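You operate a simulated robot arm through the tools that you are given. There is no shell and no other tool. Be economical: measure what you need, move in short steps, check, and stop when the job is done.

Carry out the task below with a simulated two-armed robot. There is one attempt and no reset: what you move stays moved.

JOB
Take the brown brush on the middle island bench top and put it away on the top of the two-tier table. Put the yellow-banded bag on the shelf of the two-tier table. Shut the wash tank heater door. Carry the square steel tray with both arms and set it on the top of the wooden box. Take the black wheel and leave it on the lower shelf of the grey shelving. Take the skimmer on the fitting bench top and put it away on the top of the middle wall bench. Fetch the short wooden block and set it on the shelf of the small steel table. Fetch the green scoop and set it on the short island bench top. Put the pink pan on the sorting bench top. Put the green-capped cartridge on the short island bench top. Put the purple drink bottle on the long island bench top away on the middle shelf of the grey shelving. Fetch the white jug and set it on the long island bench top. Pull the soak tank cover open. Any order will do. Set down upright: yellow-banded bag, purple drink bottle, white jug.
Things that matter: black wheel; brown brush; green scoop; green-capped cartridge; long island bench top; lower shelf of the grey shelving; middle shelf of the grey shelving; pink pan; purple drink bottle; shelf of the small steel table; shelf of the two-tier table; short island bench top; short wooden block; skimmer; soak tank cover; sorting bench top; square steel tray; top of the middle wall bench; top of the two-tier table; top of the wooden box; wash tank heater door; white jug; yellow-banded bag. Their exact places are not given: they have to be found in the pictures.

It is judged by the outcome, as a careful person would: the job done as asked, and still so three seconds after it is handed in. It fails if anything else is knocked over, pushed out of place, dropped, spilled or broken. Lids that push on must go on centred and level and be pressed home; caps that screw on are set level and turned clockwise until they are tight.

ROBOT AND FRAMES
Two 6-joint arms with fingered hands on one trunk, on a base that drives. Base frame: it is fixed to the floor where the robot stands at the start and does not move with it; the origin is under the middle of the robot, x ahead of it, y to its left, z up; the surface under the hand at the start is at about z = 800. Lengths are in mm, angles in degrees, forces in N, time in s.
The left shoulder is at the start at [50, 170, 1010], the right one opposite. With the tool pointing down near the work surface each hand reaches from about 500 to 780 mm from the robot's upright axis, wherever it stands, measured 20 degrees to its own side. Places, roughly: black wheel (8x8x4 cm) [2100, 4000, 800]; brown brush (11x5x7 cm) [700, -100, 800]; green scoop (10x9x10 cm) [800, -4300, 800]; green-capped cartridge (8x8x18 cm) [300, -6400, 900]; long island bench top [500, -5400, 800]; lower shelf of the grey shelving [-2600, 3900, 500]; middle shelf of the grey shelving [-2600, 3900, 900]; pink pan (22x19x6 cm) [500, -4300, 800]; purple drink bottle (7x7x21 cm) [800, -6600, 900]; shelf of the small steel table [-3800, 2000, 400]; shelf of the two-tier table [300, -2800, 300]; short island bench top [-2700, -7200, 800]; short wooden block (9x6x5 cm) [600, -400, 800]; skimmer (10x13x22 cm) [0, 3400, 900]; soak tank cover [-5500, 1400, 1100]; sorting bench top [3000, -4100, 800]; square steel tray (24x18x4 cm) [2000, 3500, 800]; top of the middle wall bench [-7500, -1300, 500]; top of the two-tier table [300, -2800, 700]; top of the wooden box [-1400, 800, 900]; wash tank heater door [-5900, -3400, 800]; white jug (10x16x12 cm) [-600, -8700, 900]; yellow-banded bag (11x8x13 cm) [700, 100, 800]. Payload 3.5 kg a hand.
Tool frame (each hand has its own): the origin (TCP) lies between the finger pads and is the grasp point; the fingertips stand 26 mm ahead of it; z points along the fingers, y is the line along which they close. Largest opening 132 mm; the body of the gripper starts 73 mm behind the TCP. The gripper is a hand of 3 fingers: y runs from the thumb to the fingers, the wrist lies at [0, 0, -234] in the tool frame, and closing takes about 1.5 s.
Orientation is told as [roll, pitch, yaw] about the base's x, y, z axes, in that order, counted from this pose: with the fingers straight down and closing along the base's y, the tool's x points along the base's -x, its y along +y and its z along -z.

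CONTROLS
- The arms move only by the tool step_arm. It takes "left_deltas", "right_deltas" or both (then of equal length, played together; a hand with none holds still); each is a list of rows, each a list of 6 numbers: the shift along the tool's x, y, z in mm, then the turn, a rotation vector about the tool's x, y, z in degrees. In form: [[x, y, z, wx, wy, wz], ...]. A call has 1 to 12 rows; each row shifts and turns the commanded pose from where the row before left it, along the tool's axes as they then stand. "left_fingers" and "right_fingers" are, for a hand that has rows, the gripper command, from -1 (fully open) to 1 (shut), values between in proportion, set as the call begins (left out, the last holds). Each row takes 0.2 s and may step no farther than 50 mm and 8.6 degrees from the row before; otherwise, or with a gripper value out of range, the whole call is refused. Where a pose cannot be reached the arm comes as near as it can. A force on the tool above 40 N (or 10 N above the force at the start of the call, whichever is more), or a blocked arm, ends the call early, and 0.2 s more pass. The fingers move at their own pace (about 108 mm/s each) and stop on an object; they squeeze with about 22 N. The grip force told is the motor's: it shows also when the fingers shut on nothing. Time passes only in rows, and 0.2 s behind the last, so rows that do not move let the fingers close. The reply holds the time, the measured pose of the TCP, the force on the tool along the base axes, the opening and the grip force, in the units named above and with some noise, with the torque about the TCP (base axes, N m) and any sound that the robot's microphone picked up, and new pictures: "views" is both (left out), scene, wrist or none (wrist: the cameras of the hands that moved).
- Cameras (640 x 400 px; columns grow to the right, rows downward): "scene" is now at [38.3, -8.1, 1602.6]; the picture's right is [-0.11, -0.99, 0.00], its down [-0.72, 0.08, -0.69] and it looks along [0.68, -0.07, -0.73] (base axes); focal length 273 px, centre (320, 200). "left" rides on the left gripper at [-62, 3, -92] in its tool frame; the picture's right is [-0.05, -1.00, 0.00], its down [0.83, -0.04, -0.56] and it looks along [0.55, -0.03, 0.83] (tool axes); focal length 230 px, centre (320, 200). "right" rides on the right gripper at [62, 3, -92] in its tool frame; the picture's right is [-0.05, 1.00, 0.00], its down [-0.83, -0.04, -0.56] and it looks along [-0.55, -0.03, 0.83] (tool axes); focal length 230 px, centre (320, 200).
- lift_body(by): slides the trunk up (or, below 0, down) by that many mm; the arms and the scene camera ride with it, the base frame stays. It gives what a move gives, with no picture.
- base_move(legs): drives the robot by 1 to 6 legs, each [ahead, left, turn to the left] in mm, mm and degrees, along the robot's own axes; the way and the turn of a leg run together, so that a leg with both is an arc; at most 1500 mm and 180 degrees a leg. The arms and the cameras ride along, it lands a little off, and it stops where it bumps. It gives what a move gives, and a new picture of the scene camera.
- move_fingers(finger1, finger2, thumb_bend, hand): sets how far each is bent, from 0 (flat) to 100 (curled in); at 30 the hand is open as for a grip, at 70 the pads meet at the TCP. One left out holds its place. A second passes; each finger stops where it meets its share of the squeeze, and holds until it gets a number again. A gripper value or a shape takes the hand back. It gives what a move gives, with no picture; readings hold the bend of each and the force on the fingers (four entries, about 0 where the hand has none), thumb and palm.
- preshape(shape, hand): the hand has 3 fingers and takes this shape, open, in about a second: jaw (thumb against the fingers, like two jaws); tri (thumb and two fingers); tip (a fingertip pinch); poke (one finger out to press); point (the index stretched); flat (the hand flat); cup (the hand cupped); fist (a fist). The gripper value then closes the fingers along that shape, each until it touches; the sizes above hold for jaw. It gives what a move gives, with no picture.
- head_to(pan, tilt): turns the head with the scene camera to pan (to the left, within 86 degrees either way) and tilt (down, from -29 to 69), counted from straight ahead of the robot. It gives what a move gives, and a new picture of the scene camera.
- pixel_to_xyz(camera, pixels): for up to 12 pixels [column, row] of the newest picture of that camera ("zoom" is the newest enlarged one), the place [x, y, z] in the base frame of the surface seen there, good to about 3 mm. It takes no simulated time.
- enlarge(camera, box): a new picture of the part [left, top, right, bottom] of that camera's present view, enlarged. It takes no simulated time.
- sign_off(): hands the job in; it is judged then, once.

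Go step by step. Measure first, check grasps and placings, and put right what went wrong. The budget is 371 turns and 360 pictures, counting those below and the enlarged ones. Unless the task says otherwise, let go and move clear before handing in, and close with one line.

The tools are called after "Request:" as name(argument=value, ...) on one line, values as JSON. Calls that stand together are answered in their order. step_arm: Moves the arms, as the interface text tells. Its arguments: {"type":"object","properties":{"left_deltas":{"type":"array"},"left_fingers":{"type":"number"},"right_deltas":{"type":"array"},"right_fingers":{"type":"number"},"views":{"type":"string","enum":["both","scene","wrist","none"]}},"required":[]} The other tools are called the same way: lift_body (by) slides the trunk up or down; preshape (shape, hand) gives the hand a shape; move_fingers (finger1, finger2, thumb_bend, hand) moves the fingers one by one; base_move (legs) drives the base; head_to (pan, tilt) turns the head that bears the scene camera; pixel_to_xyz (camera, pixels) gives the place of the surface under pixels of a picture; enlarge (camera, box) takes an enlarged picture of a part of a camera's view; sign_off () hands the job in.

At the start:

```text
time: 0.0
left_tool_pos: [574.0, 147.0, 1087.2]
left_orientation: [0.1, 0.0, 0.1]
left_ft_force: [0.3, -0.4, -0.1]
left_ft_torque: [0.02, 0.03, 0.01]
left_gripper_width: 131.8
left_grip_force: 0.1
left_shape: jaw
left_bend: [30.0, 30.0, 30.0]
left_finger forces: [0.0, 0.1, 0.0, 0.1, 0.0, 0.0]
right_tool_pos: [539.4, -430.7, 1130.6]
right_orientation: [0.0, 0.0, -0.1]
right_ft_force: [-0.2, 0.0, 1.2]
right_ft_torque: [0.0, -0.02, 0.0]
right_gripper_width: 131.7
right_grip_force: 0.0
right_shape: jaw
right_bend: [30.0, 30.0, 30.0]
right_finger forces: [0.0, 0.0, 0.0, 0.0, 0.0, 0.0]
trunk travel left (down, up): [-625.0, 85.0]
robot x, y, heading: [-2.0, 0.8, -0.2]
head pan, tilt: [-6.0, 46.6]
```

scene: 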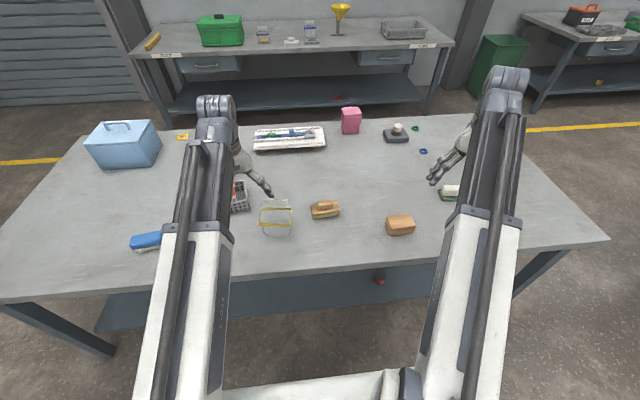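
right: 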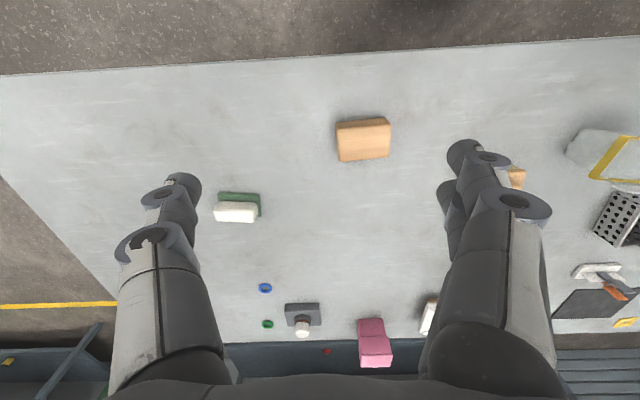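
left: 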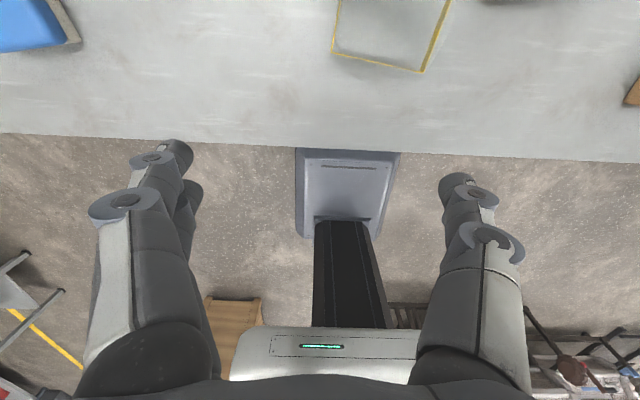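

The scene shows the bag at about (276,217), the brush at (325,210) and the block at (400,225). I'll measure these and enlarge the view.

Request:
enlarge(camera="scene", box=[220, 170, 440, 260])

Request:
pixel_to_xyz(camera="scene", pixels=[[276, 204], [262, 210], [291, 210], [276, 226], [313, 210], [325, 206], [338, 208], [326, 216], [388, 222], [400, 220], [413, 222], [400, 234]])

```text
2.91 times, centred on (330, 215) of scene
```

zoom: 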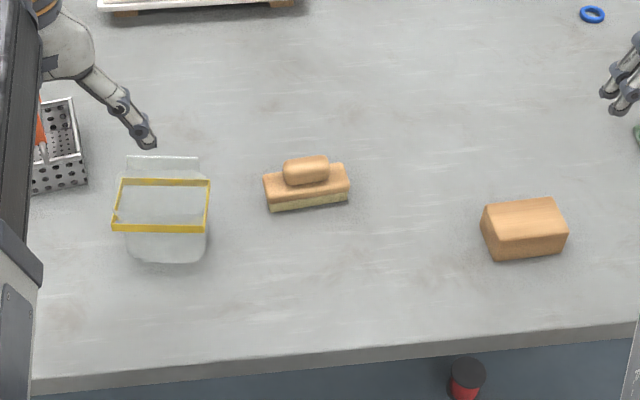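

```text
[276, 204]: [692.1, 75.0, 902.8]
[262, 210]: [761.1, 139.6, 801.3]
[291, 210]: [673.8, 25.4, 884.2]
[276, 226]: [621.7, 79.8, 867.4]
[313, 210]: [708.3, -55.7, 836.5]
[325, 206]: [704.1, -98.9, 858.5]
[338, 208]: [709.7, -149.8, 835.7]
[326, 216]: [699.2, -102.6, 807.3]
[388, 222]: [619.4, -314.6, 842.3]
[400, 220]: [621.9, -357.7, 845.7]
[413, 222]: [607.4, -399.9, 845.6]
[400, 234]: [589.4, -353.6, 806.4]
```

I need the bag's outline more exactly, and the brush's edges.

Request:
pixel_to_xyz(camera="zoom", pixels=[[118, 227], [202, 229], [208, 183], [123, 183], [130, 160], [197, 160], [140, 255], [197, 255], [285, 170], [328, 164], [268, 185], [346, 175]])

Request:
enlarge(camera="left", box=[300, 0, 480, 112])

```text
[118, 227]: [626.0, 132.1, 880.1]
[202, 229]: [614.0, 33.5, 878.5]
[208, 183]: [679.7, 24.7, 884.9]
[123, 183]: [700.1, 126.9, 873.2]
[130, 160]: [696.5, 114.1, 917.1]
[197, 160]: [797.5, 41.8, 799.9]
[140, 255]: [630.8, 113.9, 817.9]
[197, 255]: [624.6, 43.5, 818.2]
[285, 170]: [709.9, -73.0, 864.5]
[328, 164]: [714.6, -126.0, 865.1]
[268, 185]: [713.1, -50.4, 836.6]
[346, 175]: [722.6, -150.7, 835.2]
```

```text
3.56 times, centred on (390, 56) of left
```

zoom: 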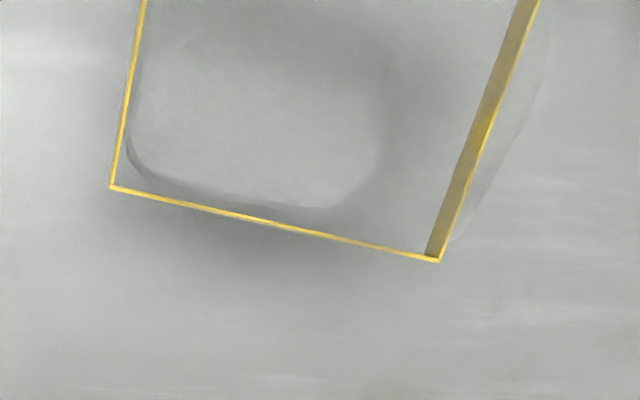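

The brush lies along y with yaw about 5° and its centre near (712,-100). The bag has a narrower body below its band. I'll take the brush first with the right hand from above, fingers closing along x. I'll move it over the brush and shift the left hand out of the way.

Request:
step_arm(right_deltas=[[-19, 36.8, 18, 0, 0, 0], [-19, 36.8, 18, 0, 0, 0], [-19, 36.8, 18, 0, 0, 0], [-19, 36.8, 18, 0, 0, 0], [-19, 36.8, 18, 0, 0, 0], [-19, 36.8, 18, 0, 0, 0], [-19, 36.8, 18, 0, 0, 0], [-19, 36.8, 18, 0, 0, 0], [-19, 36.8, 18, 0, 0, 0]], left_deltas=[[0, 15, 0, 0, 0, 0], [0, 15, 0, 0, 0, 0], [0, 15, 0, 0, 0, 0], [0, 15, 0, 0, 0, 0], [0, 15, 0, 0, 0, 0], [0, 15, 0, 0, 0, 0], [0, 15, 0, 0, 0, 0], [0, 0, 0, 0, 0, 0], [0, 0, 0, 0, 0, 0]], views="none")

Request:
step_arm(right_deltas=[[0, 0, 0, 0, 0, 8.5], [0, 0, 0, 0, 0, 8.5], [0, 0, 0, 0, 0, 8.5], [0, 0, 0, 0, 0, 8.5], [0, 0, 0, 0, 0, 8.5], [0, 0, 0, 0, 0, 8.5], [0, 0, 0, 0, 0, 8.5], [0, 0, 0, 0, 0, 8.5], [0, 0, 0, 0, 0, 8.5], [0, 0, 0, 0, 0, 8.5]], views="both")

```text
time: 2.0
left_tool_pos: [574.5, 251.3, 1087.8]
left_orientation: [0.0, 0.0, 0.0]
left_ft_force: [-0.2, 0.1, 0.7]
left_ft_torque: [0.0, -0.02, 0.0]
left_gripper_width: 131.8
left_grip_force: 0.0
left_shape: jaw
left_bend: [30.0, 30.0, 30.0]
left_finger forces: [0.0, 0.0, 0.0, 0.1, 0.0, 0.1]
right_tool_pos: [709.6, -98.7, 965.5]
right_orientation: [0.1, 0.0, 0.0]
right_ft_force: [-0.1, -0.7, 0.2]
right_ft_torque: [0.01, 0.0, -0.01]
right_gripper_width: 132.0
right_grip_force: 0.2
right_shape: jaw
right_bend: [30.0, 30.0, 30.0]
right_finger forces: [0.0, 0.0, 0.0, 0.1, 0.0, 0.1]
trunk travel left (down, up): [-625.0, 85.0]
robot x, y, heading: [0.0, -0.6, -0.2]
head pan, tilt: [-6.0, 46.6]
```

```text
time: 4.2
left_tool_pos: [573.5, 250.7, 1086.6]
left_orientation: [-0.1, 0.0, 0.0]
left_ft_force: [1.1, -0.2, -0.1]
left_ft_torque: [0.02, -0.01, -0.01]
left_gripper_width: 131.9
left_grip_force: 0.3
left_shape: jaw
left_bend: [30.0, 30.0, 30.0]
left_finger forces: [0.0, 0.0, 0.0, 0.1, 0.0, 0.0]
right_tool_pos: [710.5, -100.5, 968.8]
right_orientation: [-0.1, 0.0, -85.1]
right_ft_force: [0.1, 0.6, -0.8]
right_ft_torque: [0.04, 0.01, 0.0]
right_gripper_width: 132.0
right_grip_force: 0.0
right_shape: jaw
right_bend: [30.0, 30.0, 30.0]
right_finger forces: [0.1, 0.1, 0.1, 0.1, 0.0, 0.1]
trunk travel left (down, up): [-625.0, 85.0]
robot x, y, heading: [-0.3, 1.2, 0.0]
head pan, tilt: [-6.0, 46.6]
```

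scene: 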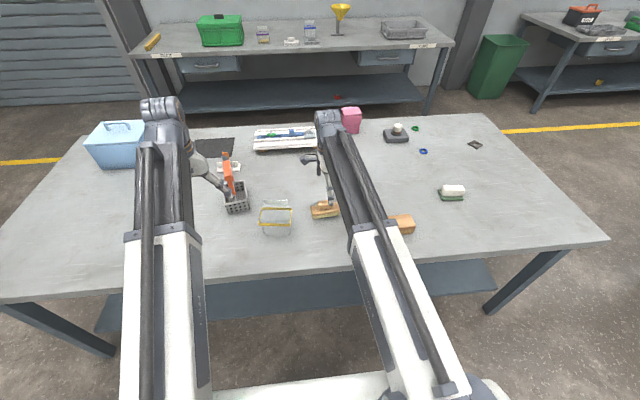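
right: 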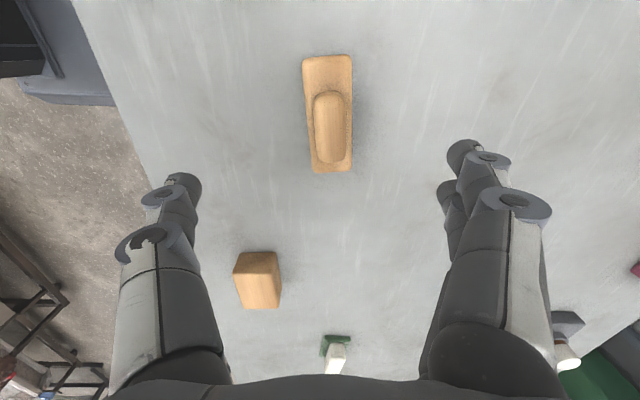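

The right camera shows the brush centred near (328,113). I'll measure its edges before going down.

Request:
pixel_to_xyz(camera="right", pixels=[[306, 90], [350, 90], [312, 165], [351, 165], [330, 58], [330, 110], [330, 169]])

```text
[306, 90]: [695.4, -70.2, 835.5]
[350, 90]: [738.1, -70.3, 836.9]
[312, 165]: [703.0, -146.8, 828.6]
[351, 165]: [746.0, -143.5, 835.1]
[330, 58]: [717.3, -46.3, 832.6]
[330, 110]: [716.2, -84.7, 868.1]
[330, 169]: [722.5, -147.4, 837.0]
```

The brush centre is (720,-98). I'll shift 9 mm along the tool's y, descend to z 834 and close.

Request:
step_arm(right_deltas=[[0, 9.5, 30, 0, 0, 0], [0, 0, 40, 0, 0, 0], [0, 0, 40, 0, 0, 0], [0, 0, 24, 0, 0, 0]], views="none")

Request:
step_arm(right_deltas=[[0, 0, 0, 0, 0, 0], [0, 0, 0, 0, 0, 0], [0, 0, 0, 0, 0, 0], [0, 0, 0, 0, 0, 0], [0, 0, 0, 0, 0, 0], [0, 0, 0, 0, 0, 0], [0, 0, 0, 0, 0, 0], [0, 0, 0, 0, 0, 0]], right_fingers=1, views="none")

Request:
step_arm(right_deltas=[[0, 0, -40, 0, 0, 0], [0, 0, -40, 0, 0, 0], [0, 0, -40, 0, 0, 0], [0, 0, -40, 0, 0, 0]], views="wrist")

```text
time: 5.2
left_tool_pos: [574.3, 251.5, 1086.7]
left_orientation: [0.0, 0.0, 0.0]
left_ft_force: [0.7, 0.4, -0.5]
left_ft_torque: [-0.03, -0.01, 0.0]
left_gripper_width: 132.0
left_grip_force: 0.1
left_shape: jaw
left_bend: [30.0, 30.0, 30.0]
left_finger forces: [0.0, 0.0, 0.1, 0.1, 0.0, 0.1]
right_tool_pos: [721.9, -99.5, 835.0]
right_orientation: [0.0, 0.1, -85.0]
right_ft_force: [-0.1, 0.3, -0.8]
right_ft_torque: [0.01, 0.01, -0.01]
right_gripper_width: 131.8
right_grip_force: 0.0
right_shape: jaw
right_bend: [30.0, 30.0, 30.0]
right_finger forces: [0.0, 0.1, 0.0, 0.0, 0.0, 0.1]
trunk travel left (down, up): [-625.0, 85.0]
robot x, y, heading: [0.8, -2.3, -0.1]
head pan, tilt: [-6.0, 46.6]
```

```text
time: 7.0
left_tool_pos: [575.2, 252.4, 1086.3]
left_orientation: [-0.1, 0.1, 0.0]
left_ft_force: [0.0, 0.3, 0.7]
left_ft_torque: [0.01, -0.02, -0.02]
left_gripper_width: 131.8
left_grip_force: 0.0
left_shape: jaw
left_bend: [30.0, 30.0, 30.0]
left_finger forces: [0.0, 0.0, 0.1, 0.0, 0.0, 0.0]
right_tool_pos: [721.0, -99.9, 834.8]
right_orientation: [0.0, 0.0, -85.0]
right_ft_force: [-0.3, -0.6, 0.6]
right_ft_torque: [0.0, 0.0, 0.01]
right_gripper_width: 37.4
right_grip_force: 21.9
right_shape: jaw
right_bend: [73.0, 74.0, 70.0]
right_finger forces: [8.8, 8.7, 0.1, 0.0, 20.2, 0.1]
trunk travel left (down, up): [-625.0, 85.0]
robot x, y, heading: [-0.4, 0.5, -0.3]
head pan, tilt: [-6.0, 46.6]
```

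```text
time: 8.0
left_tool_pos: [574.3, 251.0, 1087.9]
left_orientation: [0.0, -0.1, 0.1]
left_ft_force: [0.0, 0.5, 0.5]
left_ft_torque: [0.02, -0.02, -0.03]
left_gripper_width: 132.0
left_grip_force: 0.1
left_shape: jaw
left_bend: [30.0, 30.0, 30.0]
left_finger forces: [0.0, 0.0, 0.0, 0.0, 0.0, 0.0]
right_tool_pos: [718.4, -98.5, 995.7]
right_orientation: [0.0, 0.0, -85.0]
right_ft_force: [0.3, -0.4, -0.2]
right_ft_torque: [0.01, 0.01, -0.02]
right_gripper_width: 37.6
right_grip_force: 22.6
right_shape: jaw
right_bend: [74.0, 74.0, 70.0]
right_finger forces: [8.5, 8.3, 0.0, 0.1, 20.2, 0.1]
trunk travel left (down, up): [-625.0, 85.0]
robot x, y, heading: [2.1, -2.4, 0.1]
head pan, tilt: [-6.0, 46.6]
```

right: 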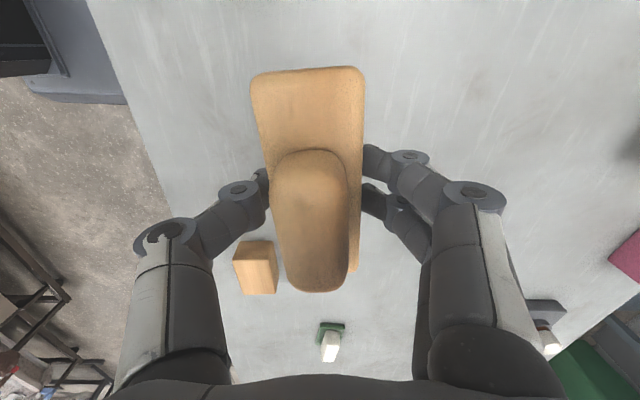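

The brush is held (width 37, lifted to z 996). I'll tuck the right arm to the side and back the base off, so the left hand can take the bag with a tilted grasp suited to the low shelf.

Request:
step_arm(right_deltas=[[-29.4, -22.6, -10, 0, 0, 0], [-29.4, -22.6, -10, 0, 0, 0], [-29.4, -22.6, -10, 0, 0, 0], [-29.4, -22.6, -10, 0, 0, 0], [-29.4, -22.6, -10, 0, 0, 0], [-29.4, -22.6, -10, 0, 0, 0], [-29.4, -22.6, -10, 0, 0, 0], [-29.4, -22.6, -10, 0, 0, 0]], views="none")

Request:
base_move(legs=[[-170, -80, 0]])

Request:
step_arm(left_deltas=[[-32, -19, 21, 0, 0, 0], [-32, -19, 21, 0, 0, 0], [-32, -19, 21, 0, 0, 0], [-32, -19, 21, 0, 0, 6], [0, 0, 0, 0, -8.6, 0], [0, 0, 0, 0, -8.6, 0], [0, 0, 0, 0, -8.6, 0], [0, 0, 0, 0, -8.6, 0], [0, 0, 0, 0, -8.6, 0], [0, 0, 0, 0, -8.6, 0], [0, 0, 0, 0, -8.4, 0]], views="both")

```text
time: 9.8
left_tool_pos: [573.7, 250.5, 1086.9]
left_orientation: [0.1, 0.0, 0.0]
left_ft_force: [-0.2, -0.6, 0.3]
left_ft_torque: [-0.02, -0.01, -0.02]
left_gripper_width: 131.9
left_grip_force: 0.1
left_shape: jaw
left_bend: [30.0, 30.0, 30.0]
left_finger forces: [0.0, 0.1, 0.0, 0.1, 0.0, 0.1]
right_tool_pos: [560.3, -350.5, 1074.5]
right_orientation: [0.0, 0.0, -84.9]
right_ft_force: [0.6, 0.4, -1.7]
right_ft_torque: [-0.01, 0.01, 0.0]
right_gripper_width: 37.0
right_grip_force: 21.9
right_shape: jaw
right_bend: [74.0, 74.0, 70.0]
right_finger forces: [10.4, 9.7, 0.0, 0.0, 19.6, 0.1]
trunk travel left (down, up): [-625.0, 85.0]
robot x, y, heading: [2.9, -1.2, -0.4]
head pan, tilt: [-6.0, 46.6]
```

```text
time: 11.3
left_tool_pos: [403.9, 172.1, 1087.9]
left_orientation: [0.0, 0.0, 0.2]
left_ft_force: [-0.3, -0.2, 0.5]
left_ft_torque: [-0.04, -0.02, -0.02]
left_gripper_width: 132.1
left_grip_force: 0.1
left_shape: jaw
left_bend: [30.0, 30.0, 30.0]
left_finger forces: [0.0, 0.1, 0.0, 0.0, 0.0, 0.1]
right_tool_pos: [389.4, -430.2, 1073.5]
right_orientation: [0.0, 0.0, -85.0]
right_ft_force: [-0.5, -0.5, -1.2]
right_ft_torque: [-0.01, -0.03, -0.01]
right_gripper_width: 36.5
right_grip_force: 22.7
right_shape: jaw
right_bend: [74.0, 74.0, 70.0]
right_finger forces: [10.4, 9.7, 0.1, 0.0, 19.4, 0.1]
trunk travel left (down, up): [-625.0, 85.0]
robot x, y, heading: [-170.3, -80.1, 0.3]
head pan, tilt: [-6.0, 46.6]
```

scene: 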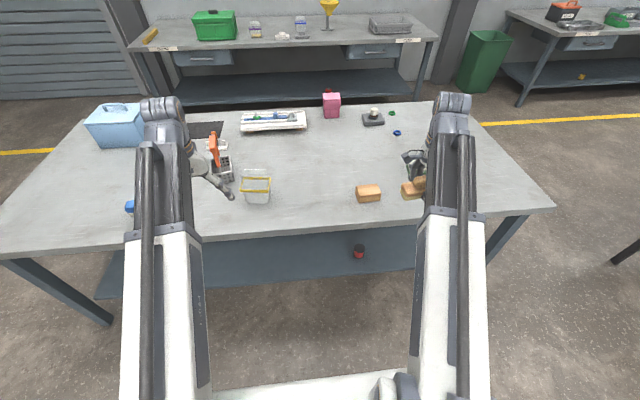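

```text
time: 13.7
left_tool_pos: [532.4, 96.9, 1003.8]
left_orientation: [0.0, -60.1, -5.9]
left_ft_force: [-0.2, -0.3, 0.5]
left_ft_torque: [0.0, -0.02, 0.02]
left_gripper_width: 132.1
left_grip_force: 0.2
left_shape: jaw
left_bend: [30.0, 30.0, 30.0]
left_finger forces: [0.0, 0.1, 0.0, 0.0, 0.0, 0.1]
right_tool_pos: [389.3, -429.5, 1072.9]
right_orientation: [0.0, 0.1, -84.9]
right_ft_force: [-0.1, -0.7, -1.4]
right_ft_torque: [-0.02, 0.02, 0.01]
right_gripper_width: 36.7
right_grip_force: 22.0
right_shape: jaw
right_bend: [74.0, 74.0, 70.0]
right_finger forces: [10.5, 9.8, 0.0, 0.0, 19.5, 0.1]
trunk travel left (down, up): [-625.0, 85.0]
robot x, y, heading: [-169.3, -80.7, -0.1]
head pan, tilt: [-6.0, 46.6]
```

scene: 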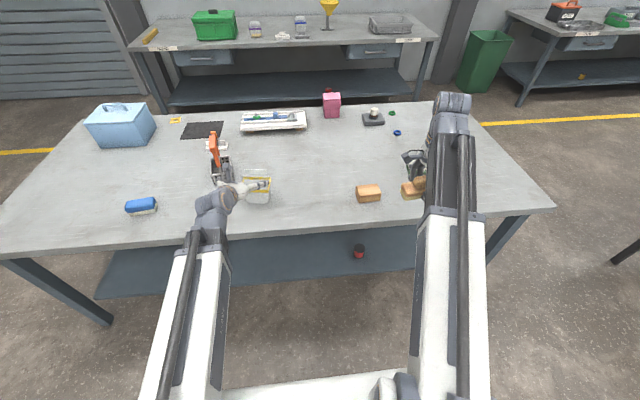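
left: 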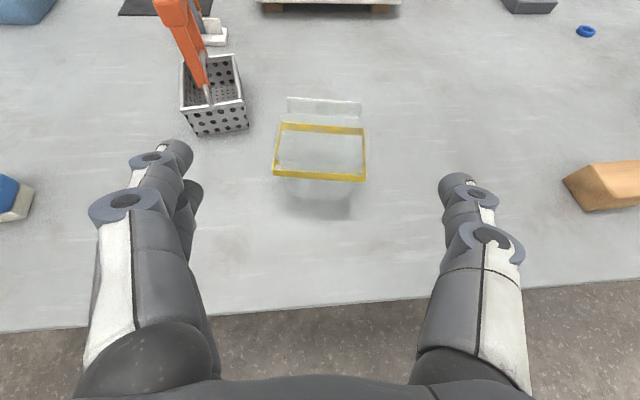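

The left camera shows the bag between the fingers: band corners at (275,175), (366,178), (283,125) and (364,131). I'll measure them.

Request:
pixel_to_xyz(camera="left", pixels=[[275, 172], [364, 177], [284, 127], [364, 133], [290, 100], [360, 105], [285, 190], [348, 212], [320, 200], [320, 178]])

Request:
enlarge(camera="left", box=[250, 80, 400, 230])

```text
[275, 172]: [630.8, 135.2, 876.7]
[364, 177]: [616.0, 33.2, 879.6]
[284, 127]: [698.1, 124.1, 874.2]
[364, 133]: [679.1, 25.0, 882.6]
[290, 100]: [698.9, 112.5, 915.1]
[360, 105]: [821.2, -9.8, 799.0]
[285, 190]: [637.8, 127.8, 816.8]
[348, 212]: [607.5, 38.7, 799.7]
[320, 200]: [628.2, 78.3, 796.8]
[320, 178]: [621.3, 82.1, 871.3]
```

```text
2.67 times, centred on (325, 155) of left
```

zoom: 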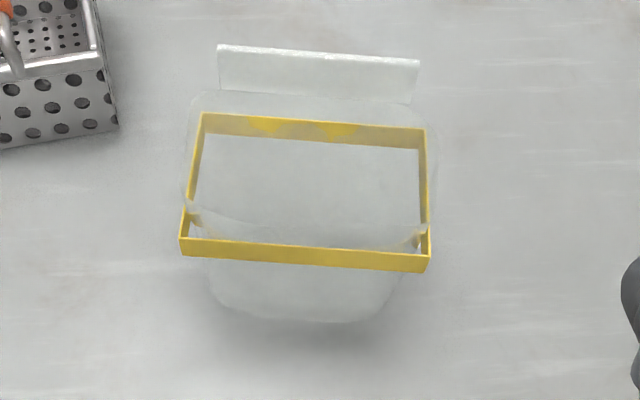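

The bag body is centred at (656,79) with yaw about -8.4°. I'll line up and slide in along the fingers to z 838.

Request:
step_arm(left_deltas=[[0, 0, 0, 2.17, 0, 1.25], [40.7, 0.4, 20.5, 0, 0, 0], [40.7, 0.4, 20.5, 0, 0, 0], [0, 0, 30, 0, 0, 0], [0, 0, 30, 0, 0, 0]], views="wrist")

```text
time: 14.9
left_tool_pos: [578.8, 90.1, 881.6]
left_orientation: [0.0, -60.0, -8.4]
left_ft_force: [-1.0, -0.2, -0.3]
left_ft_torque: [0.01, -0.01, -0.01]
left_gripper_width: 131.7
left_grip_force: 0.1
left_shape: jaw
left_bend: [30.0, 30.0, 30.0]
left_finger forces: [0.1, 0.0, 0.0, 0.0, 0.0, 0.1]
right_tool_pos: [391.1, -429.7, 1073.8]
right_orientation: [-0.1, 0.1, -84.9]
right_ft_force: [0.8, -0.6, -1.8]
right_ft_torque: [-0.01, -0.02, 0.02]
right_gripper_width: 36.9
right_grip_force: 21.9
right_shape: jaw
right_bend: [74.0, 74.0, 70.0]
right_finger forces: [10.5, 9.8, 0.1, 0.0, 19.4, 0.0]
trunk travel left (down, up): [-625.0, 85.0]
robot x, y, heading: [-172.4, -83.2, 0.2]
head pan, tilt: [-6.0, 46.6]
```

left: 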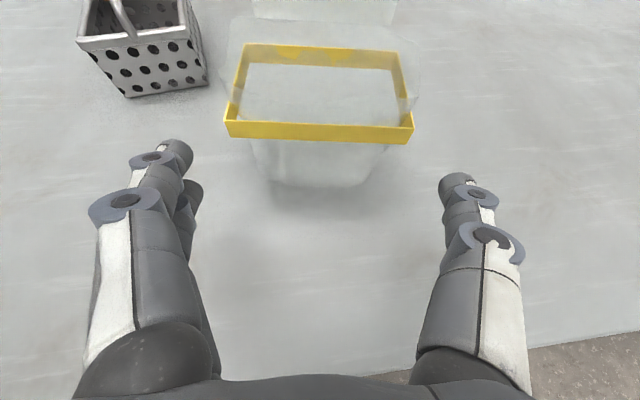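

The bag is centred between the fingers. I'll advance the last 90 mm and close.

Request:
step_arm(left_deltas=[[0, 0, 30, 0, 0, 0], [0, 0, 30, 0, 0, 0], [0, 0, 30, 0, 0, 0]], views="none")

Request:
step_arm(left_deltas=[[0, 0, 0, 0, 0, 0], [0, 0, 0, 0, 0, 0], [0, 0, 0, 0, 0, 0], [0, 0, 0, 0, 0, 0], [0, 0, 0, 0, 0, 0], [0, 0, 0, 0, 0, 0], [0, 0, 0, 0, 0, 0]], left_fingers=1, views="wrist")

```text
time: 15.7
left_tool_pos: [657.4, 78.3, 837.4]
left_orientation: [0.0, -60.0, -8.4]
left_ft_force: [-0.2, 0.2, -0.6]
left_ft_torque: [-0.01, -0.01, 0.03]
left_gripper_width: 132.1
left_grip_force: 0.0
left_shape: jaw
left_bend: [30.0, 30.0, 30.0]
left_finger forces: [0.1, 0.1, 0.0, 0.0, 0.0, 0.0]
right_tool_pos: [391.2, -429.2, 1073.5]
right_orientation: [0.0, 0.0, -84.9]
right_ft_force: [0.6, 0.3, -0.9]
right_ft_torque: [0.02, -0.01, 0.02]
right_gripper_width: 36.7
right_grip_force: 21.8
right_shape: jaw
right_bend: [74.0, 74.0, 70.0]
right_finger forces: [10.4, 9.8, 0.0, 0.0, 19.4, 0.0]
trunk travel left (down, up): [-625.0, 85.0]
robot x, y, heading: [-169.5, -75.2, 0.1]
head pan, tilt: [-6.0, 46.6]
```

```text
time: 17.3
left_tool_pos: [655.3, 78.1, 838.1]
left_orientation: [0.0, -60.0, -8.4]
left_ft_force: [0.1, 0.1, -0.1]
left_ft_torque: [-0.01, 0.02, -0.02]
left_gripper_width: 100.2
left_grip_force: 21.6
left_shape: jaw
left_bend: [63.0, 63.0, 60.0]
left_finger forces: [10.9, 9.9, 0.0, 0.1, 20.7, 0.1]
right_tool_pos: [390.2, -429.9, 1073.2]
right_orientation: [0.0, 0.0, -85.0]
right_ft_force: [-0.2, 0.0, -1.0]
right_ft_torque: [0.01, -0.01, -0.02]
right_gripper_width: 36.6
right_grip_force: 22.1
right_shape: jaw
right_bend: [74.0, 74.0, 70.0]
right_finger forces: [10.5, 9.8, 0.0, 0.1, 19.4, 0.1]
trunk travel left (down, up): [-625.0, 85.0]
robot x, y, heading: [-168.3, -78.0, -0.0]
head pan, tilt: [-6.0, 46.6]
```

left: 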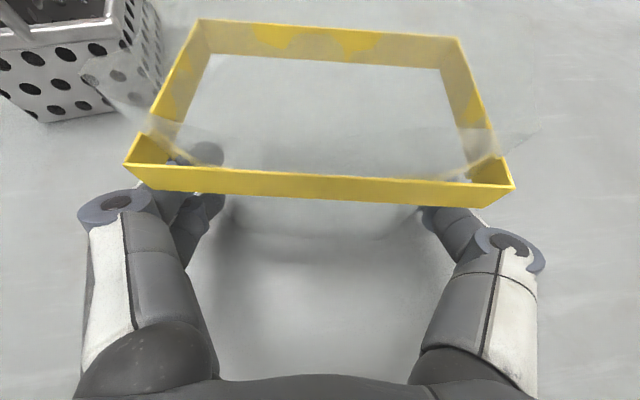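

The grip reads 100 mm at 21.6 N, under the band. I'll lift straight up and check.

Request:
step_arm(left_deltas=[[-34.6, 0, -20, 0, 0, 0], [-34.6, 0, -20, 0, 0, 0], [-34.6, 0, -20, 0, 0, 0], [-34.6, 0, -20, 0, 0, 0]], views="both")

```text
time: 18.3
left_tool_pos: [655.7, 78.3, 998.7]
left_orientation: [0.1, -59.9, -8.4]
left_ft_force: [-0.1, 0.2, -0.9]
left_ft_torque: [-0.03, 0.01, 0.01]
left_gripper_width: 100.0
left_grip_force: 22.4
left_shape: jaw
left_bend: [63.0, 63.0, 60.0]
left_finger forces: [10.8, 9.9, 0.1, 0.0, 20.6, 0.1]
right_tool_pos: [390.7, -428.6, 1073.7]
right_orientation: [0.0, -0.1, -84.9]
right_ft_force: [-0.7, 0.1, -1.0]
right_ft_torque: [0.01, -0.02, 0.01]
right_gripper_width: 36.4
right_grip_force: 21.9
right_shape: jaw
right_bend: [74.0, 74.0, 70.0]
right_finger forces: [10.5, 9.9, 0.0, 0.0, 19.4, 0.0]
trunk travel left (down, up): [-625.0, 85.0]
robot x, y, heading: [-171.4, -79.5, 0.2]
head pan, tilt: [-6.0, 46.6]
```

scene: 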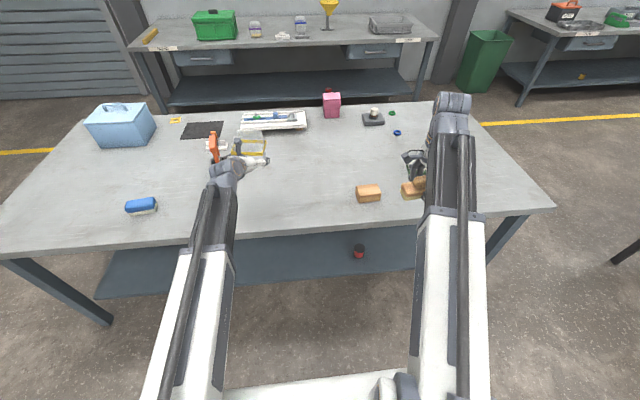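
left: 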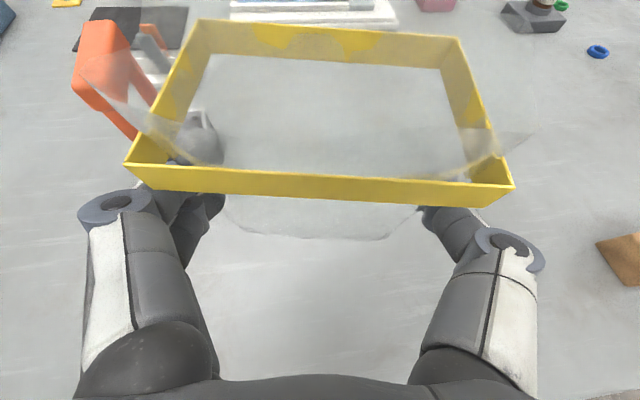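

The bag is lifted cleanly. I'll back away from the bench and look to the right.

Request:
base_move(legs=[[-480, 0, 0]])

Request:
head_to(pan=-80, tilt=20)

```text
time: 21.2
left_tool_pos: [178.7, 80.1, 999.0]
left_orientation: [0.0, -60.0, -8.2]
left_ft_force: [0.0, 1.2, 0.1]
left_ft_torque: [-0.03, -0.01, -0.02]
left_gripper_width: 100.4
left_grip_force: 22.2
left_shape: jaw
left_bend: [63.0, 63.0, 60.0]
left_finger forces: [10.8, 9.9, 0.0, 0.0, 20.7, 0.0]
right_tool_pos: [-85.6, -428.7, 1074.1]
right_orientation: [-0.1, 0.0, -84.6]
right_ft_force: [0.3, -0.3, -0.2]
right_ft_torque: [-0.03, 0.0, 0.04]
right_gripper_width: 36.9
right_grip_force: 21.7
right_shape: jaw
right_bend: [74.0, 74.0, 70.0]
right_finger forces: [10.5, 9.8, 0.1, 0.1, 19.4, 0.0]
trunk travel left (down, up): [-625.0, 85.0]
robot x, y, heading: [-644.6, -80.1, 0.1]
head pan, tilt: [-6.0, 46.6]
```

scene: 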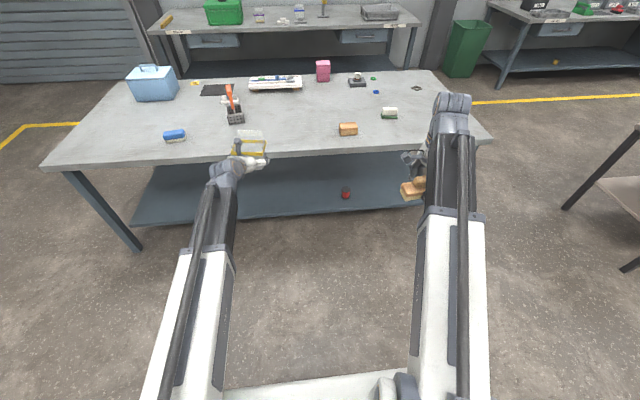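

```text
time: 22.6
left_tool_pos: [178.3, 80.9, 997.1]
left_orientation: [0.0, -60.0, -8.1]
left_ft_force: [0.0, 1.2, -0.7]
left_ft_torque: [-0.01, -0.02, -0.01]
left_gripper_width: 100.2
left_grip_force: 22.0
left_shape: jaw
left_bend: [63.0, 63.0, 60.0]
left_finger forces: [10.8, 9.9, 0.0, 0.0, 20.7, 0.0]
right_tool_pos: [-84.3, -428.1, 1073.1]
right_orientation: [0.0, 0.0, -84.8]
right_ft_force: [-0.5, -0.6, -1.2]
right_ft_torque: [0.0, 0.03, 0.01]
right_gripper_width: 36.7
right_grip_force: 22.0
right_shape: jaw
right_bend: [74.0, 74.0, 70.0]
right_finger forces: [10.5, 9.9, 0.1, 0.0, 19.4, 0.1]
trunk travel left (down, up): [-625.0, 85.0]
robot x, y, heading: [-649.2, -81.2, 0.4]
head pan, tilt: [-80.0, 20.0]
```

scene: 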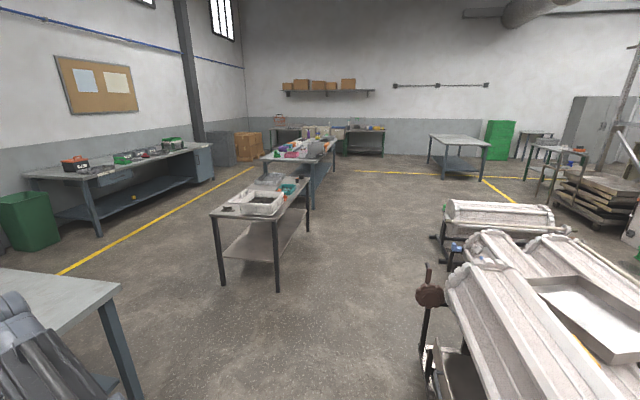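

The two-tier table appears ahead at (265,200), with racks on the right. I'll measure the table, shelf and obstacles.

Request:
pixel_to_xyz(camera="scene", pixels=[[214, 213], [281, 214], [310, 182], [222, 282], [277, 290], [310, 232], [262, 240], [245, 180], [265, 152], [432, 350], [432, 240], [300, 330]])

Request:
enlarge(camera="scene", box=[200, 120, 360, 300])

```text
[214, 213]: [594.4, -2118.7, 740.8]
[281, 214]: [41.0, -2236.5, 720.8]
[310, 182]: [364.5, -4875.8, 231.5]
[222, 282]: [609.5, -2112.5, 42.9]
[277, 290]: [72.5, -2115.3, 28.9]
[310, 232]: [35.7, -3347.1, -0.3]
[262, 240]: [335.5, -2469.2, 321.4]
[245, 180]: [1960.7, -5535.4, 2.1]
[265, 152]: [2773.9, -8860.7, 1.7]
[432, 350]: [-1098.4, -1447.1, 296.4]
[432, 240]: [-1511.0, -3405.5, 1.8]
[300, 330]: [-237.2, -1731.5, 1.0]
```

```text
2.22 times, centred on (280, 210) of scene
```

zoom: 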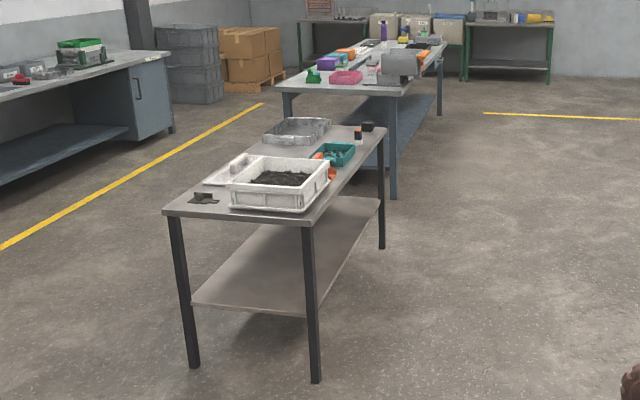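

The two-tier table spans x 40–610 and y -2100 to about -3350, with its top at about 725 and its shelf at about 320. The west side is clear, so I'll strafe right along x of about -650.

Request:
base_move(legs=[[0, -1300, 0], [0, -1350, 0]])

Request:
head_to(pan=0, tilt=45)

```text
time: 35.3
left_tool_pos: [247.5, -2484.2, 999.5]
left_orientation: [-0.1, -60.0, -5.3]
left_ft_force: [-0.7, -1.0, -0.5]
left_ft_torque: [0.02, 0.03, 0.02]
left_gripper_width: 100.5
left_grip_force: 21.7
left_shape: jaw
left_bend: [63.0, 63.0, 60.0]
left_finger forces: [10.8, 10.0, 0.0, 0.0, 20.7, 0.1]
right_tool_pos: [9.6, -3003.3, 1074.8]
right_orientation: [-0.1, -0.1, -81.9]
right_ft_force: [-0.7, 0.2, -1.1]
right_ft_torque: [-0.02, -0.01, -0.05]
right_gripper_width: 36.4
right_grip_force: 22.3
right_shape: jaw
right_bend: [74.0, 74.0, 70.0]
right_finger forces: [10.7, 10.0, 0.0, 0.0, 19.4, 0.1]
trunk travel left (down, up): [-625.0, 85.0]
robot x, y, heading: [-568.4, -2685.3, 3.1]
head pan, tilt: [-80.0, 20.0]
```

scene: 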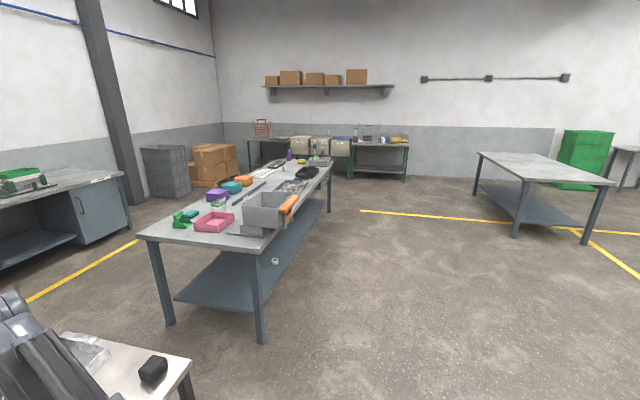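

```text
time: 36.9
left_tool_pos: [247.9, -2484.0, 997.5]
left_orientation: [0.1, -60.1, -5.4]
left_ft_force: [0.5, 0.2, -0.6]
left_ft_torque: [-0.01, 0.04, 0.05]
left_gripper_width: 100.1
left_grip_force: 22.3
left_shape: jaw
left_bend: [63.0, 63.0, 60.0]
left_finger forces: [10.9, 9.8, 0.0, 0.1, 20.8, 0.1]
right_tool_pos: [10.5, -3003.7, 1074.5]
right_orientation: [0.0, 0.0, -81.9]
right_ft_force: [-0.1, 0.1, -1.2]
right_ft_torque: [0.0, 0.02, 0.04]
right_gripper_width: 36.3
right_grip_force: 21.4
right_shape: jaw
right_bend: [74.0, 74.0, 70.0]
right_finger forces: [10.7, 9.9, 0.0, 0.1, 19.4, 0.1]
trunk travel left (down, up): [-625.0, 85.0]
robot x, y, heading: [-569.0, -2685.7, 3.0]
head pan, tilt: [0.0, 45.0]
```

scene: 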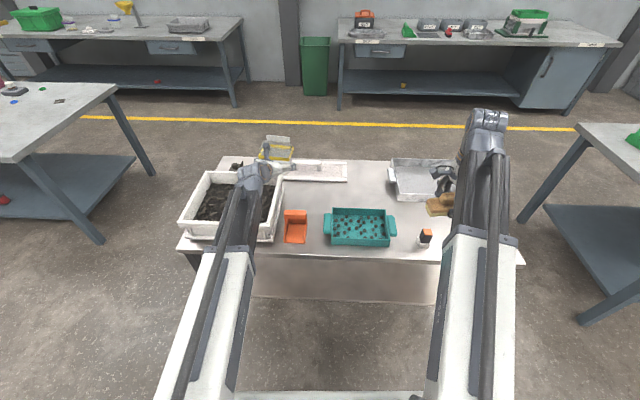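

There is free space on the top near (350,190). I'll measure it, the table edge and the shelf.

Request:
pixel_to_xyz(camera="scene", pixels=[[345, 195], [312, 190], [385, 190], [345, 170], [350, 208], [330, 255], [200, 252], [500, 258], [330, 280], [300, 212], [395, 160], [426, 232]])

```text
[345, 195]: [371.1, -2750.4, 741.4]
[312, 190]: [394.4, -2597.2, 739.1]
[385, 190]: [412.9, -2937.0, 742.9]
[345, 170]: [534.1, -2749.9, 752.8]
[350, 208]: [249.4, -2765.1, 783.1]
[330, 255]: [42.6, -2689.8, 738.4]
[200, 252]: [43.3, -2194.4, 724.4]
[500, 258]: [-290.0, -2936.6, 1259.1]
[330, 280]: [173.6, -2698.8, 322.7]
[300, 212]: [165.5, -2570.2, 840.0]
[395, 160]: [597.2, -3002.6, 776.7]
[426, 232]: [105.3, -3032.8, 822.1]
```

I need the brush at about (350,-2760), reached by the right hand with the robot near (-350,-2520). I'll check how far the base sticks out in front first by tilting the head down and creeping in.

Request:
base_move(legs=[[120, 160, -3]])

Request:
head_to(pan=0, tilt=69)

```text
time: 38.5
left_tool_pos: [375.4, -2366.5, 998.1]
left_orientation: [-0.1, -60.1, -8.7]
left_ft_force: [0.1, -0.5, 0.5]
left_ft_torque: [0.01, 0.03, -0.05]
left_gripper_width: 100.1
left_grip_force: 22.1
left_shape: jaw
left_bend: [63.0, 63.0, 60.0]
left_finger forces: [10.8, 9.9, 0.0, 0.0, 20.8, 0.1]
right_tool_pos: [109.8, -2872.3, 1073.5]
right_orientation: [0.0, 0.0, -85.1]
right_ft_force: [0.1, 1.5, -1.7]
right_ft_torque: [-0.04, -0.02, 0.02]
right_gripper_width: 36.6
right_grip_force: 21.6
right_shape: jaw
right_bend: [74.0, 74.0, 70.0]
right_finger forces: [10.5, 9.9, 0.2, 0.1, 19.4, 0.0]
trunk travel left (down, up): [-625.0, 85.0]
robot x, y, heading: [-453.9, -2524.3, 0.1]
head pan, tilt: [0.0, 45.0]
```

scene: 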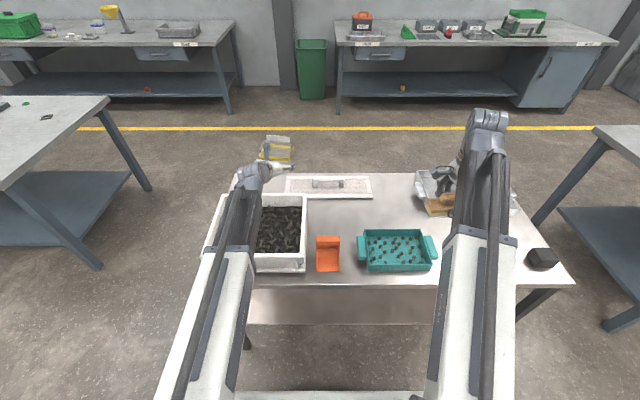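

```text
time: 39.3
left_tool_pos: [375.2, -2367.0, 998.4]
left_orientation: [0.0, -60.0, -8.6]
left_ft_force: [0.1, -0.2, -0.1]
left_ft_torque: [-0.04, 0.0, -0.02]
left_gripper_width: 100.3
left_grip_force: 22.1
left_shape: jaw
left_bend: [63.0, 63.0, 60.0]
left_finger forces: [10.8, 9.8, 0.0, 0.1, 20.6, 0.0]
right_tool_pos: [108.5, -2872.3, 1074.7]
right_orientation: [0.1, 0.1, -85.2]
right_ft_force: [0.0, 0.8, -1.7]
right_ft_torque: [0.0, -0.01, -0.03]
right_gripper_width: 36.6
right_grip_force: 21.8
right_shape: jaw
right_bend: [74.0, 74.0, 70.0]
right_finger forces: [10.5, 10.0, 0.1, 0.1, 19.4, 0.1]
trunk travel left (down, up): [-625.0, 85.0]
robot x, y, heading: [-450.8, -2520.1, -0.0]
head pan, tilt: [0.0, 68.8]
```

scene: 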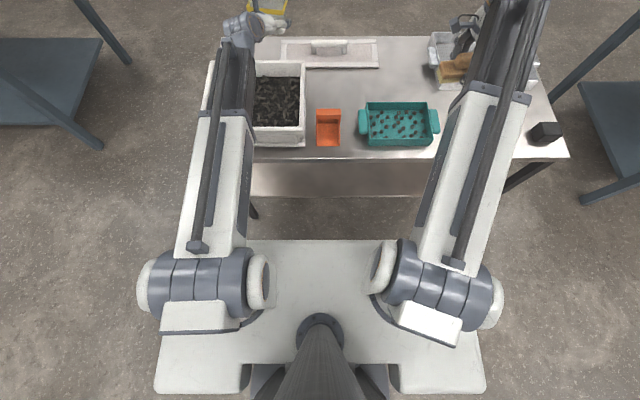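

The white base platform's front edge is at row 240 and the shelf edge at row 196. I'll measure the gap and the free top spot.

Request:
pixel_to_xyz(camera="scene", pixels=[[320, 244], [320, 255], [320, 238], [330, 194], [330, 187], [330, 157], [395, 85], [350, 85], [395, 75], [395, 103], [160, 385], [470, 385]])

```text
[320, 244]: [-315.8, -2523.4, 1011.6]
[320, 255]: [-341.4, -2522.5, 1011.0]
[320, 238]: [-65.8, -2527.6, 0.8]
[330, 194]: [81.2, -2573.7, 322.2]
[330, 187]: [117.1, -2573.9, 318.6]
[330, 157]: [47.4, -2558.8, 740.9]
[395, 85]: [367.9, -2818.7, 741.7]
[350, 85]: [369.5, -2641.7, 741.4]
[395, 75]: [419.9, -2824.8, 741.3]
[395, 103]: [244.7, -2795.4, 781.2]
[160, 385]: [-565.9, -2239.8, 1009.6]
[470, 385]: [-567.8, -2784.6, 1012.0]
```

There's room: the shoulder plate ends 140 ahead of the axis and the floor is clear to about 385. I'll move ahead 105 mm and bring the brush over (350,-2760).

Request:
base_move(legs=[[105, 0, 0]])

Request:
step_arm(right_deltas=[[25, 36.5, 25, 0, 0, 0], [25, 36.5, 25, 0, 0, 0], [25, 36.5, 25, 0, 0, 0], [25, 36.5, 25, 0, 0, 0], [0, 0, 40, 0, 0, 0], [0, 0, 40, 0, 0, 0]], views="wrist")

```text
time: 40.5
left_tool_pos: [481.6, -2366.0, 998.7]
left_orientation: [0.0, -60.0, -8.6]
left_ft_force: [0.0, 0.9, -0.6]
left_ft_torque: [0.01, 0.0, 0.01]
left_gripper_width: 100.3
left_grip_force: 21.8
left_shape: jaw
left_bend: [63.0, 63.0, 60.0]
left_finger forces: [10.8, 9.9, 0.0, 0.0, 20.7, 0.0]
right_tool_pos: [214.5, -2872.4, 1073.9]
right_orientation: [-0.1, 0.1, -85.1]
right_ft_force: [-0.1, -0.4, -2.5]
right_ft_torque: [0.01, 0.01, -0.01]
right_gripper_width: 36.8
right_grip_force: 22.0
right_shape: jaw
right_bend: [74.0, 74.0, 70.0]
right_finger forces: [10.6, 10.1, 0.1, 0.0, 19.4, 0.0]
trunk travel left (down, up): [-625.0, 85.0]
robot x, y, heading: [-347.2, -2518.8, -0.1]
head pan, tilt: [0.0, 68.8]
```

scene: 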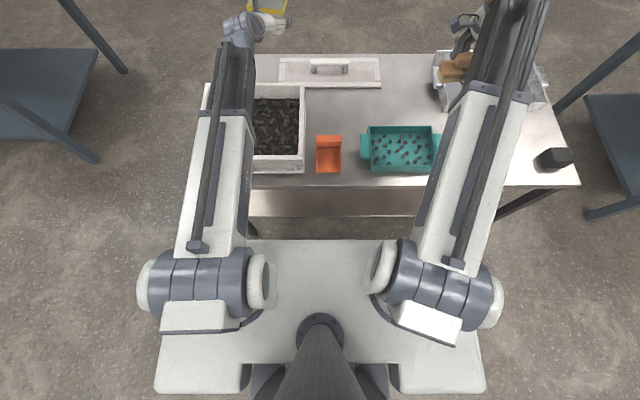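

```text
refused: row 1 steps farther than a row can; nothing moved
```

One row was slightly too long, so I'll resend it with more rows.

Request:
step_arm(right_deltas=[[20, 29, 25, 0, 0, 0], [20, 29, 25, 0, 0, 0], [20, 29, 25, 0, 0, 0], [20, 29, 25, 0, 0, 0], [20, 29, 25, 0, 0, 0], [0, 0, 40, 0, 0, 0], [0, 0, 40, 0, 0, 0]], views="both")

```text
time: 42.1
left_tool_pos: [479.7, -2367.2, 998.5]
left_orientation: [-0.1, -59.9, -8.6]
left_ft_force: [-1.3, 0.9, 0.9]
left_ft_torque: [-0.01, 0.03, -0.03]
left_gripper_width: 99.8
left_grip_force: 21.8
left_shape: jaw
left_bend: [63.0, 63.0, 60.0]
left_finger forces: [10.8, 9.8, 0.0, 0.0, 20.7, 0.0]
right_tool_pos: [347.8, -2760.6, 868.5]
right_orientation: [0.0, 0.0, -85.0]
right_ft_force: [0.2, 0.6, -0.9]
right_ft_torque: [0.03, 0.0, 0.03]
right_gripper_width: 36.5
right_grip_force: 22.3
right_shape: jaw
right_bend: [74.0, 74.0, 70.0]
right_finger forces: [10.7, 10.2, 0.1, 0.0, 19.3, 0.1]
trunk travel left (down, up): [-625.0, 85.0]
robot x, y, heading: [-350.6, -2523.0, -0.1]
head pan, tilt: [0.0, 68.8]
```

scene: 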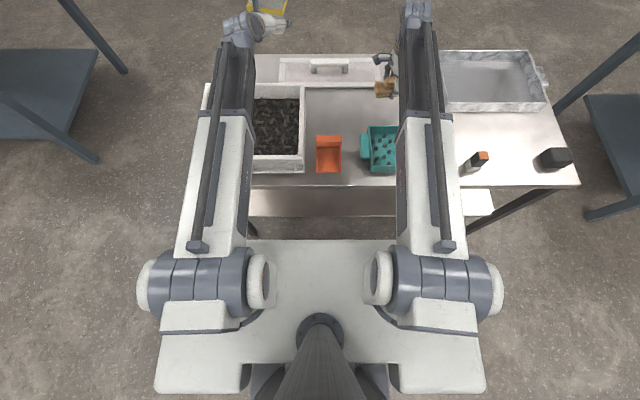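
right: 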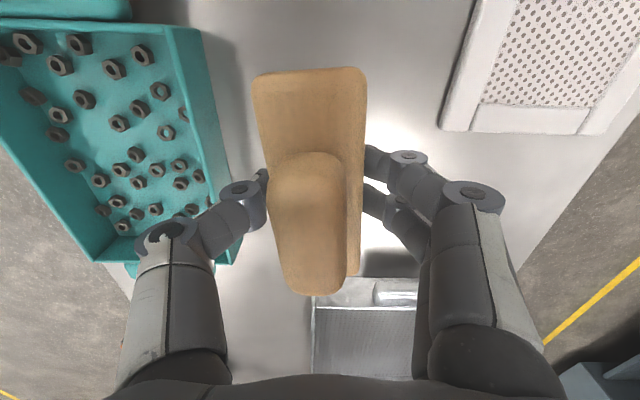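

The brush is over the free strip, with the teal tub on the left. I'll shift 13 mm away from the tub, lower 91 mm, and open only partway.

Request:
step_arm(right_deltas=[[0, 13, 30, 0, 0, 0], [0, 0, 30, 0, 0, 0], [0, 0, 20, 0, 0, 0], [0, 0, 9, 0, 0, 0], [0, 0, 2, 0, 0, 0]], views="none")

Request:
step_arm(right_deltas=[[0, 0, 0, 0, 0, 0], [0, 0, 0, 0, 0, 0], [0, 0, 0, 0, 0, 0], [0, 0, 0, 0, 0, 0]], right_fingers=-0.1, views="none")

Request:
step_arm(right_deltas=[[0, 0, -40, 0, 0, 0], [0, 0, -40, 0, 0, 0], [0, 0, -40, 0, 0, 0], [0, 0, -40, 0, 0, 0], [0, 0, -40, 0, 0, 0]], views="wrist")

```text
time: 43.3
left_tool_pos: [481.0, -2366.9, 998.0]
left_orientation: [0.0, -59.9, -8.7]
left_ft_force: [-0.4, 0.2, -0.5]
left_ft_torque: [-0.03, 0.01, 0.02]
left_gripper_width: 100.2
left_grip_force: 22.3
left_shape: jaw
left_bend: [63.0, 63.0, 60.0]
left_finger forces: [10.7, 9.9, 0.0, 0.1, 20.6, 0.0]
right_tool_pos: [360.9, -2760.0, 778.0]
right_orientation: [0.0, -0.1, -85.1]
right_ft_force: [-0.5, 0.6, -1.3]
right_ft_torque: [0.03, 0.02, -0.01]
right_gripper_width: 36.3
right_grip_force: 21.9
right_shape: jaw
right_bend: [74.0, 74.0, 70.0]
right_finger forces: [10.8, 10.1, 0.0, 0.0, 19.3, 0.0]
trunk travel left (down, up): [-625.0, 85.0]
robot x, y, heading: [-349.1, -2524.7, -0.0]
head pan, tilt: [0.0, 68.8]
```

```text
time: 44.3
left_tool_pos: [480.2, -2366.3, 998.2]
left_orientation: [0.0, -60.1, -8.6]
left_ft_force: [-0.2, 0.0, -0.7]
left_ft_torque: [0.01, -0.02, 0.0]
left_gripper_width: 100.2
left_grip_force: 21.8
left_shape: jaw
left_bend: [63.0, 63.0, 60.0]
left_finger forces: [10.7, 9.9, 0.0, 0.0, 20.7, 0.0]
right_tool_pos: [361.2, -2759.2, 777.8]
right_orientation: [0.0, 0.0, -85.0]
right_ft_force: [-0.3, -0.5, 0.1]
right_ft_torque: [0.03, 0.01, -0.01]
right_gripper_width: 72.0
right_grip_force: 0.1
right_shape: jaw
right_bend: [72.0, 72.0, 70.0]
right_finger forces: [0.0, 0.0, 0.0, 0.1, 0.0, 0.0]
trunk travel left (down, up): [-625.0, 85.0]
robot x, y, heading: [-343.3, -2522.8, -0.2]
head pan, tilt: [0.0, 68.8]
```

```text
time: 45.5
left_tool_pos: [479.6, -2366.0, 998.4]
left_orientation: [0.0, -60.0, -8.6]
left_ft_force: [-0.1, -0.4, -1.1]
left_ft_torque: [-0.01, 0.01, 0.01]
left_gripper_width: 100.2
left_grip_force: 21.8
left_shape: jaw
left_bend: [63.0, 63.0, 60.0]
left_finger forces: [10.7, 10.0, 0.0, 0.0, 20.6, 0.0]
right_tool_pos: [359.6, -2761.7, 977.2]
right_orientation: [0.0, 0.0, -85.1]
right_ft_force: [-0.6, 0.3, 0.3]
right_ft_torque: [0.0, -0.01, 0.01]
right_gripper_width: 72.1
right_grip_force: 0.0
right_shape: jaw
right_bend: [72.0, 72.0, 70.0]
right_finger forces: [0.0, 0.0, 0.0, 0.1, 0.0, 0.0]
trunk travel left (down, up): [-625.0, 85.0]
robot x, y, heading: [-346.6, -2518.2, 0.1]
head pan, tilt: [0.0, 68.8]
```

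right: 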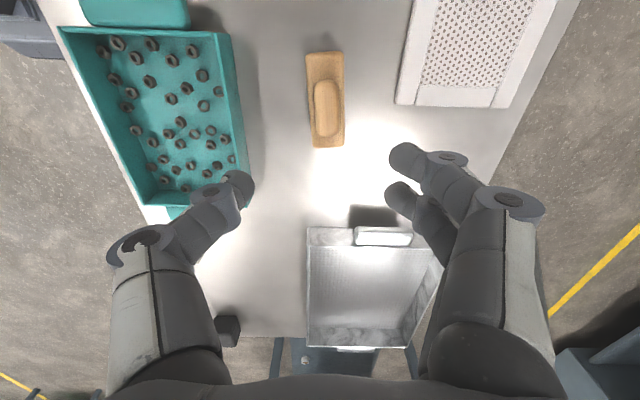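

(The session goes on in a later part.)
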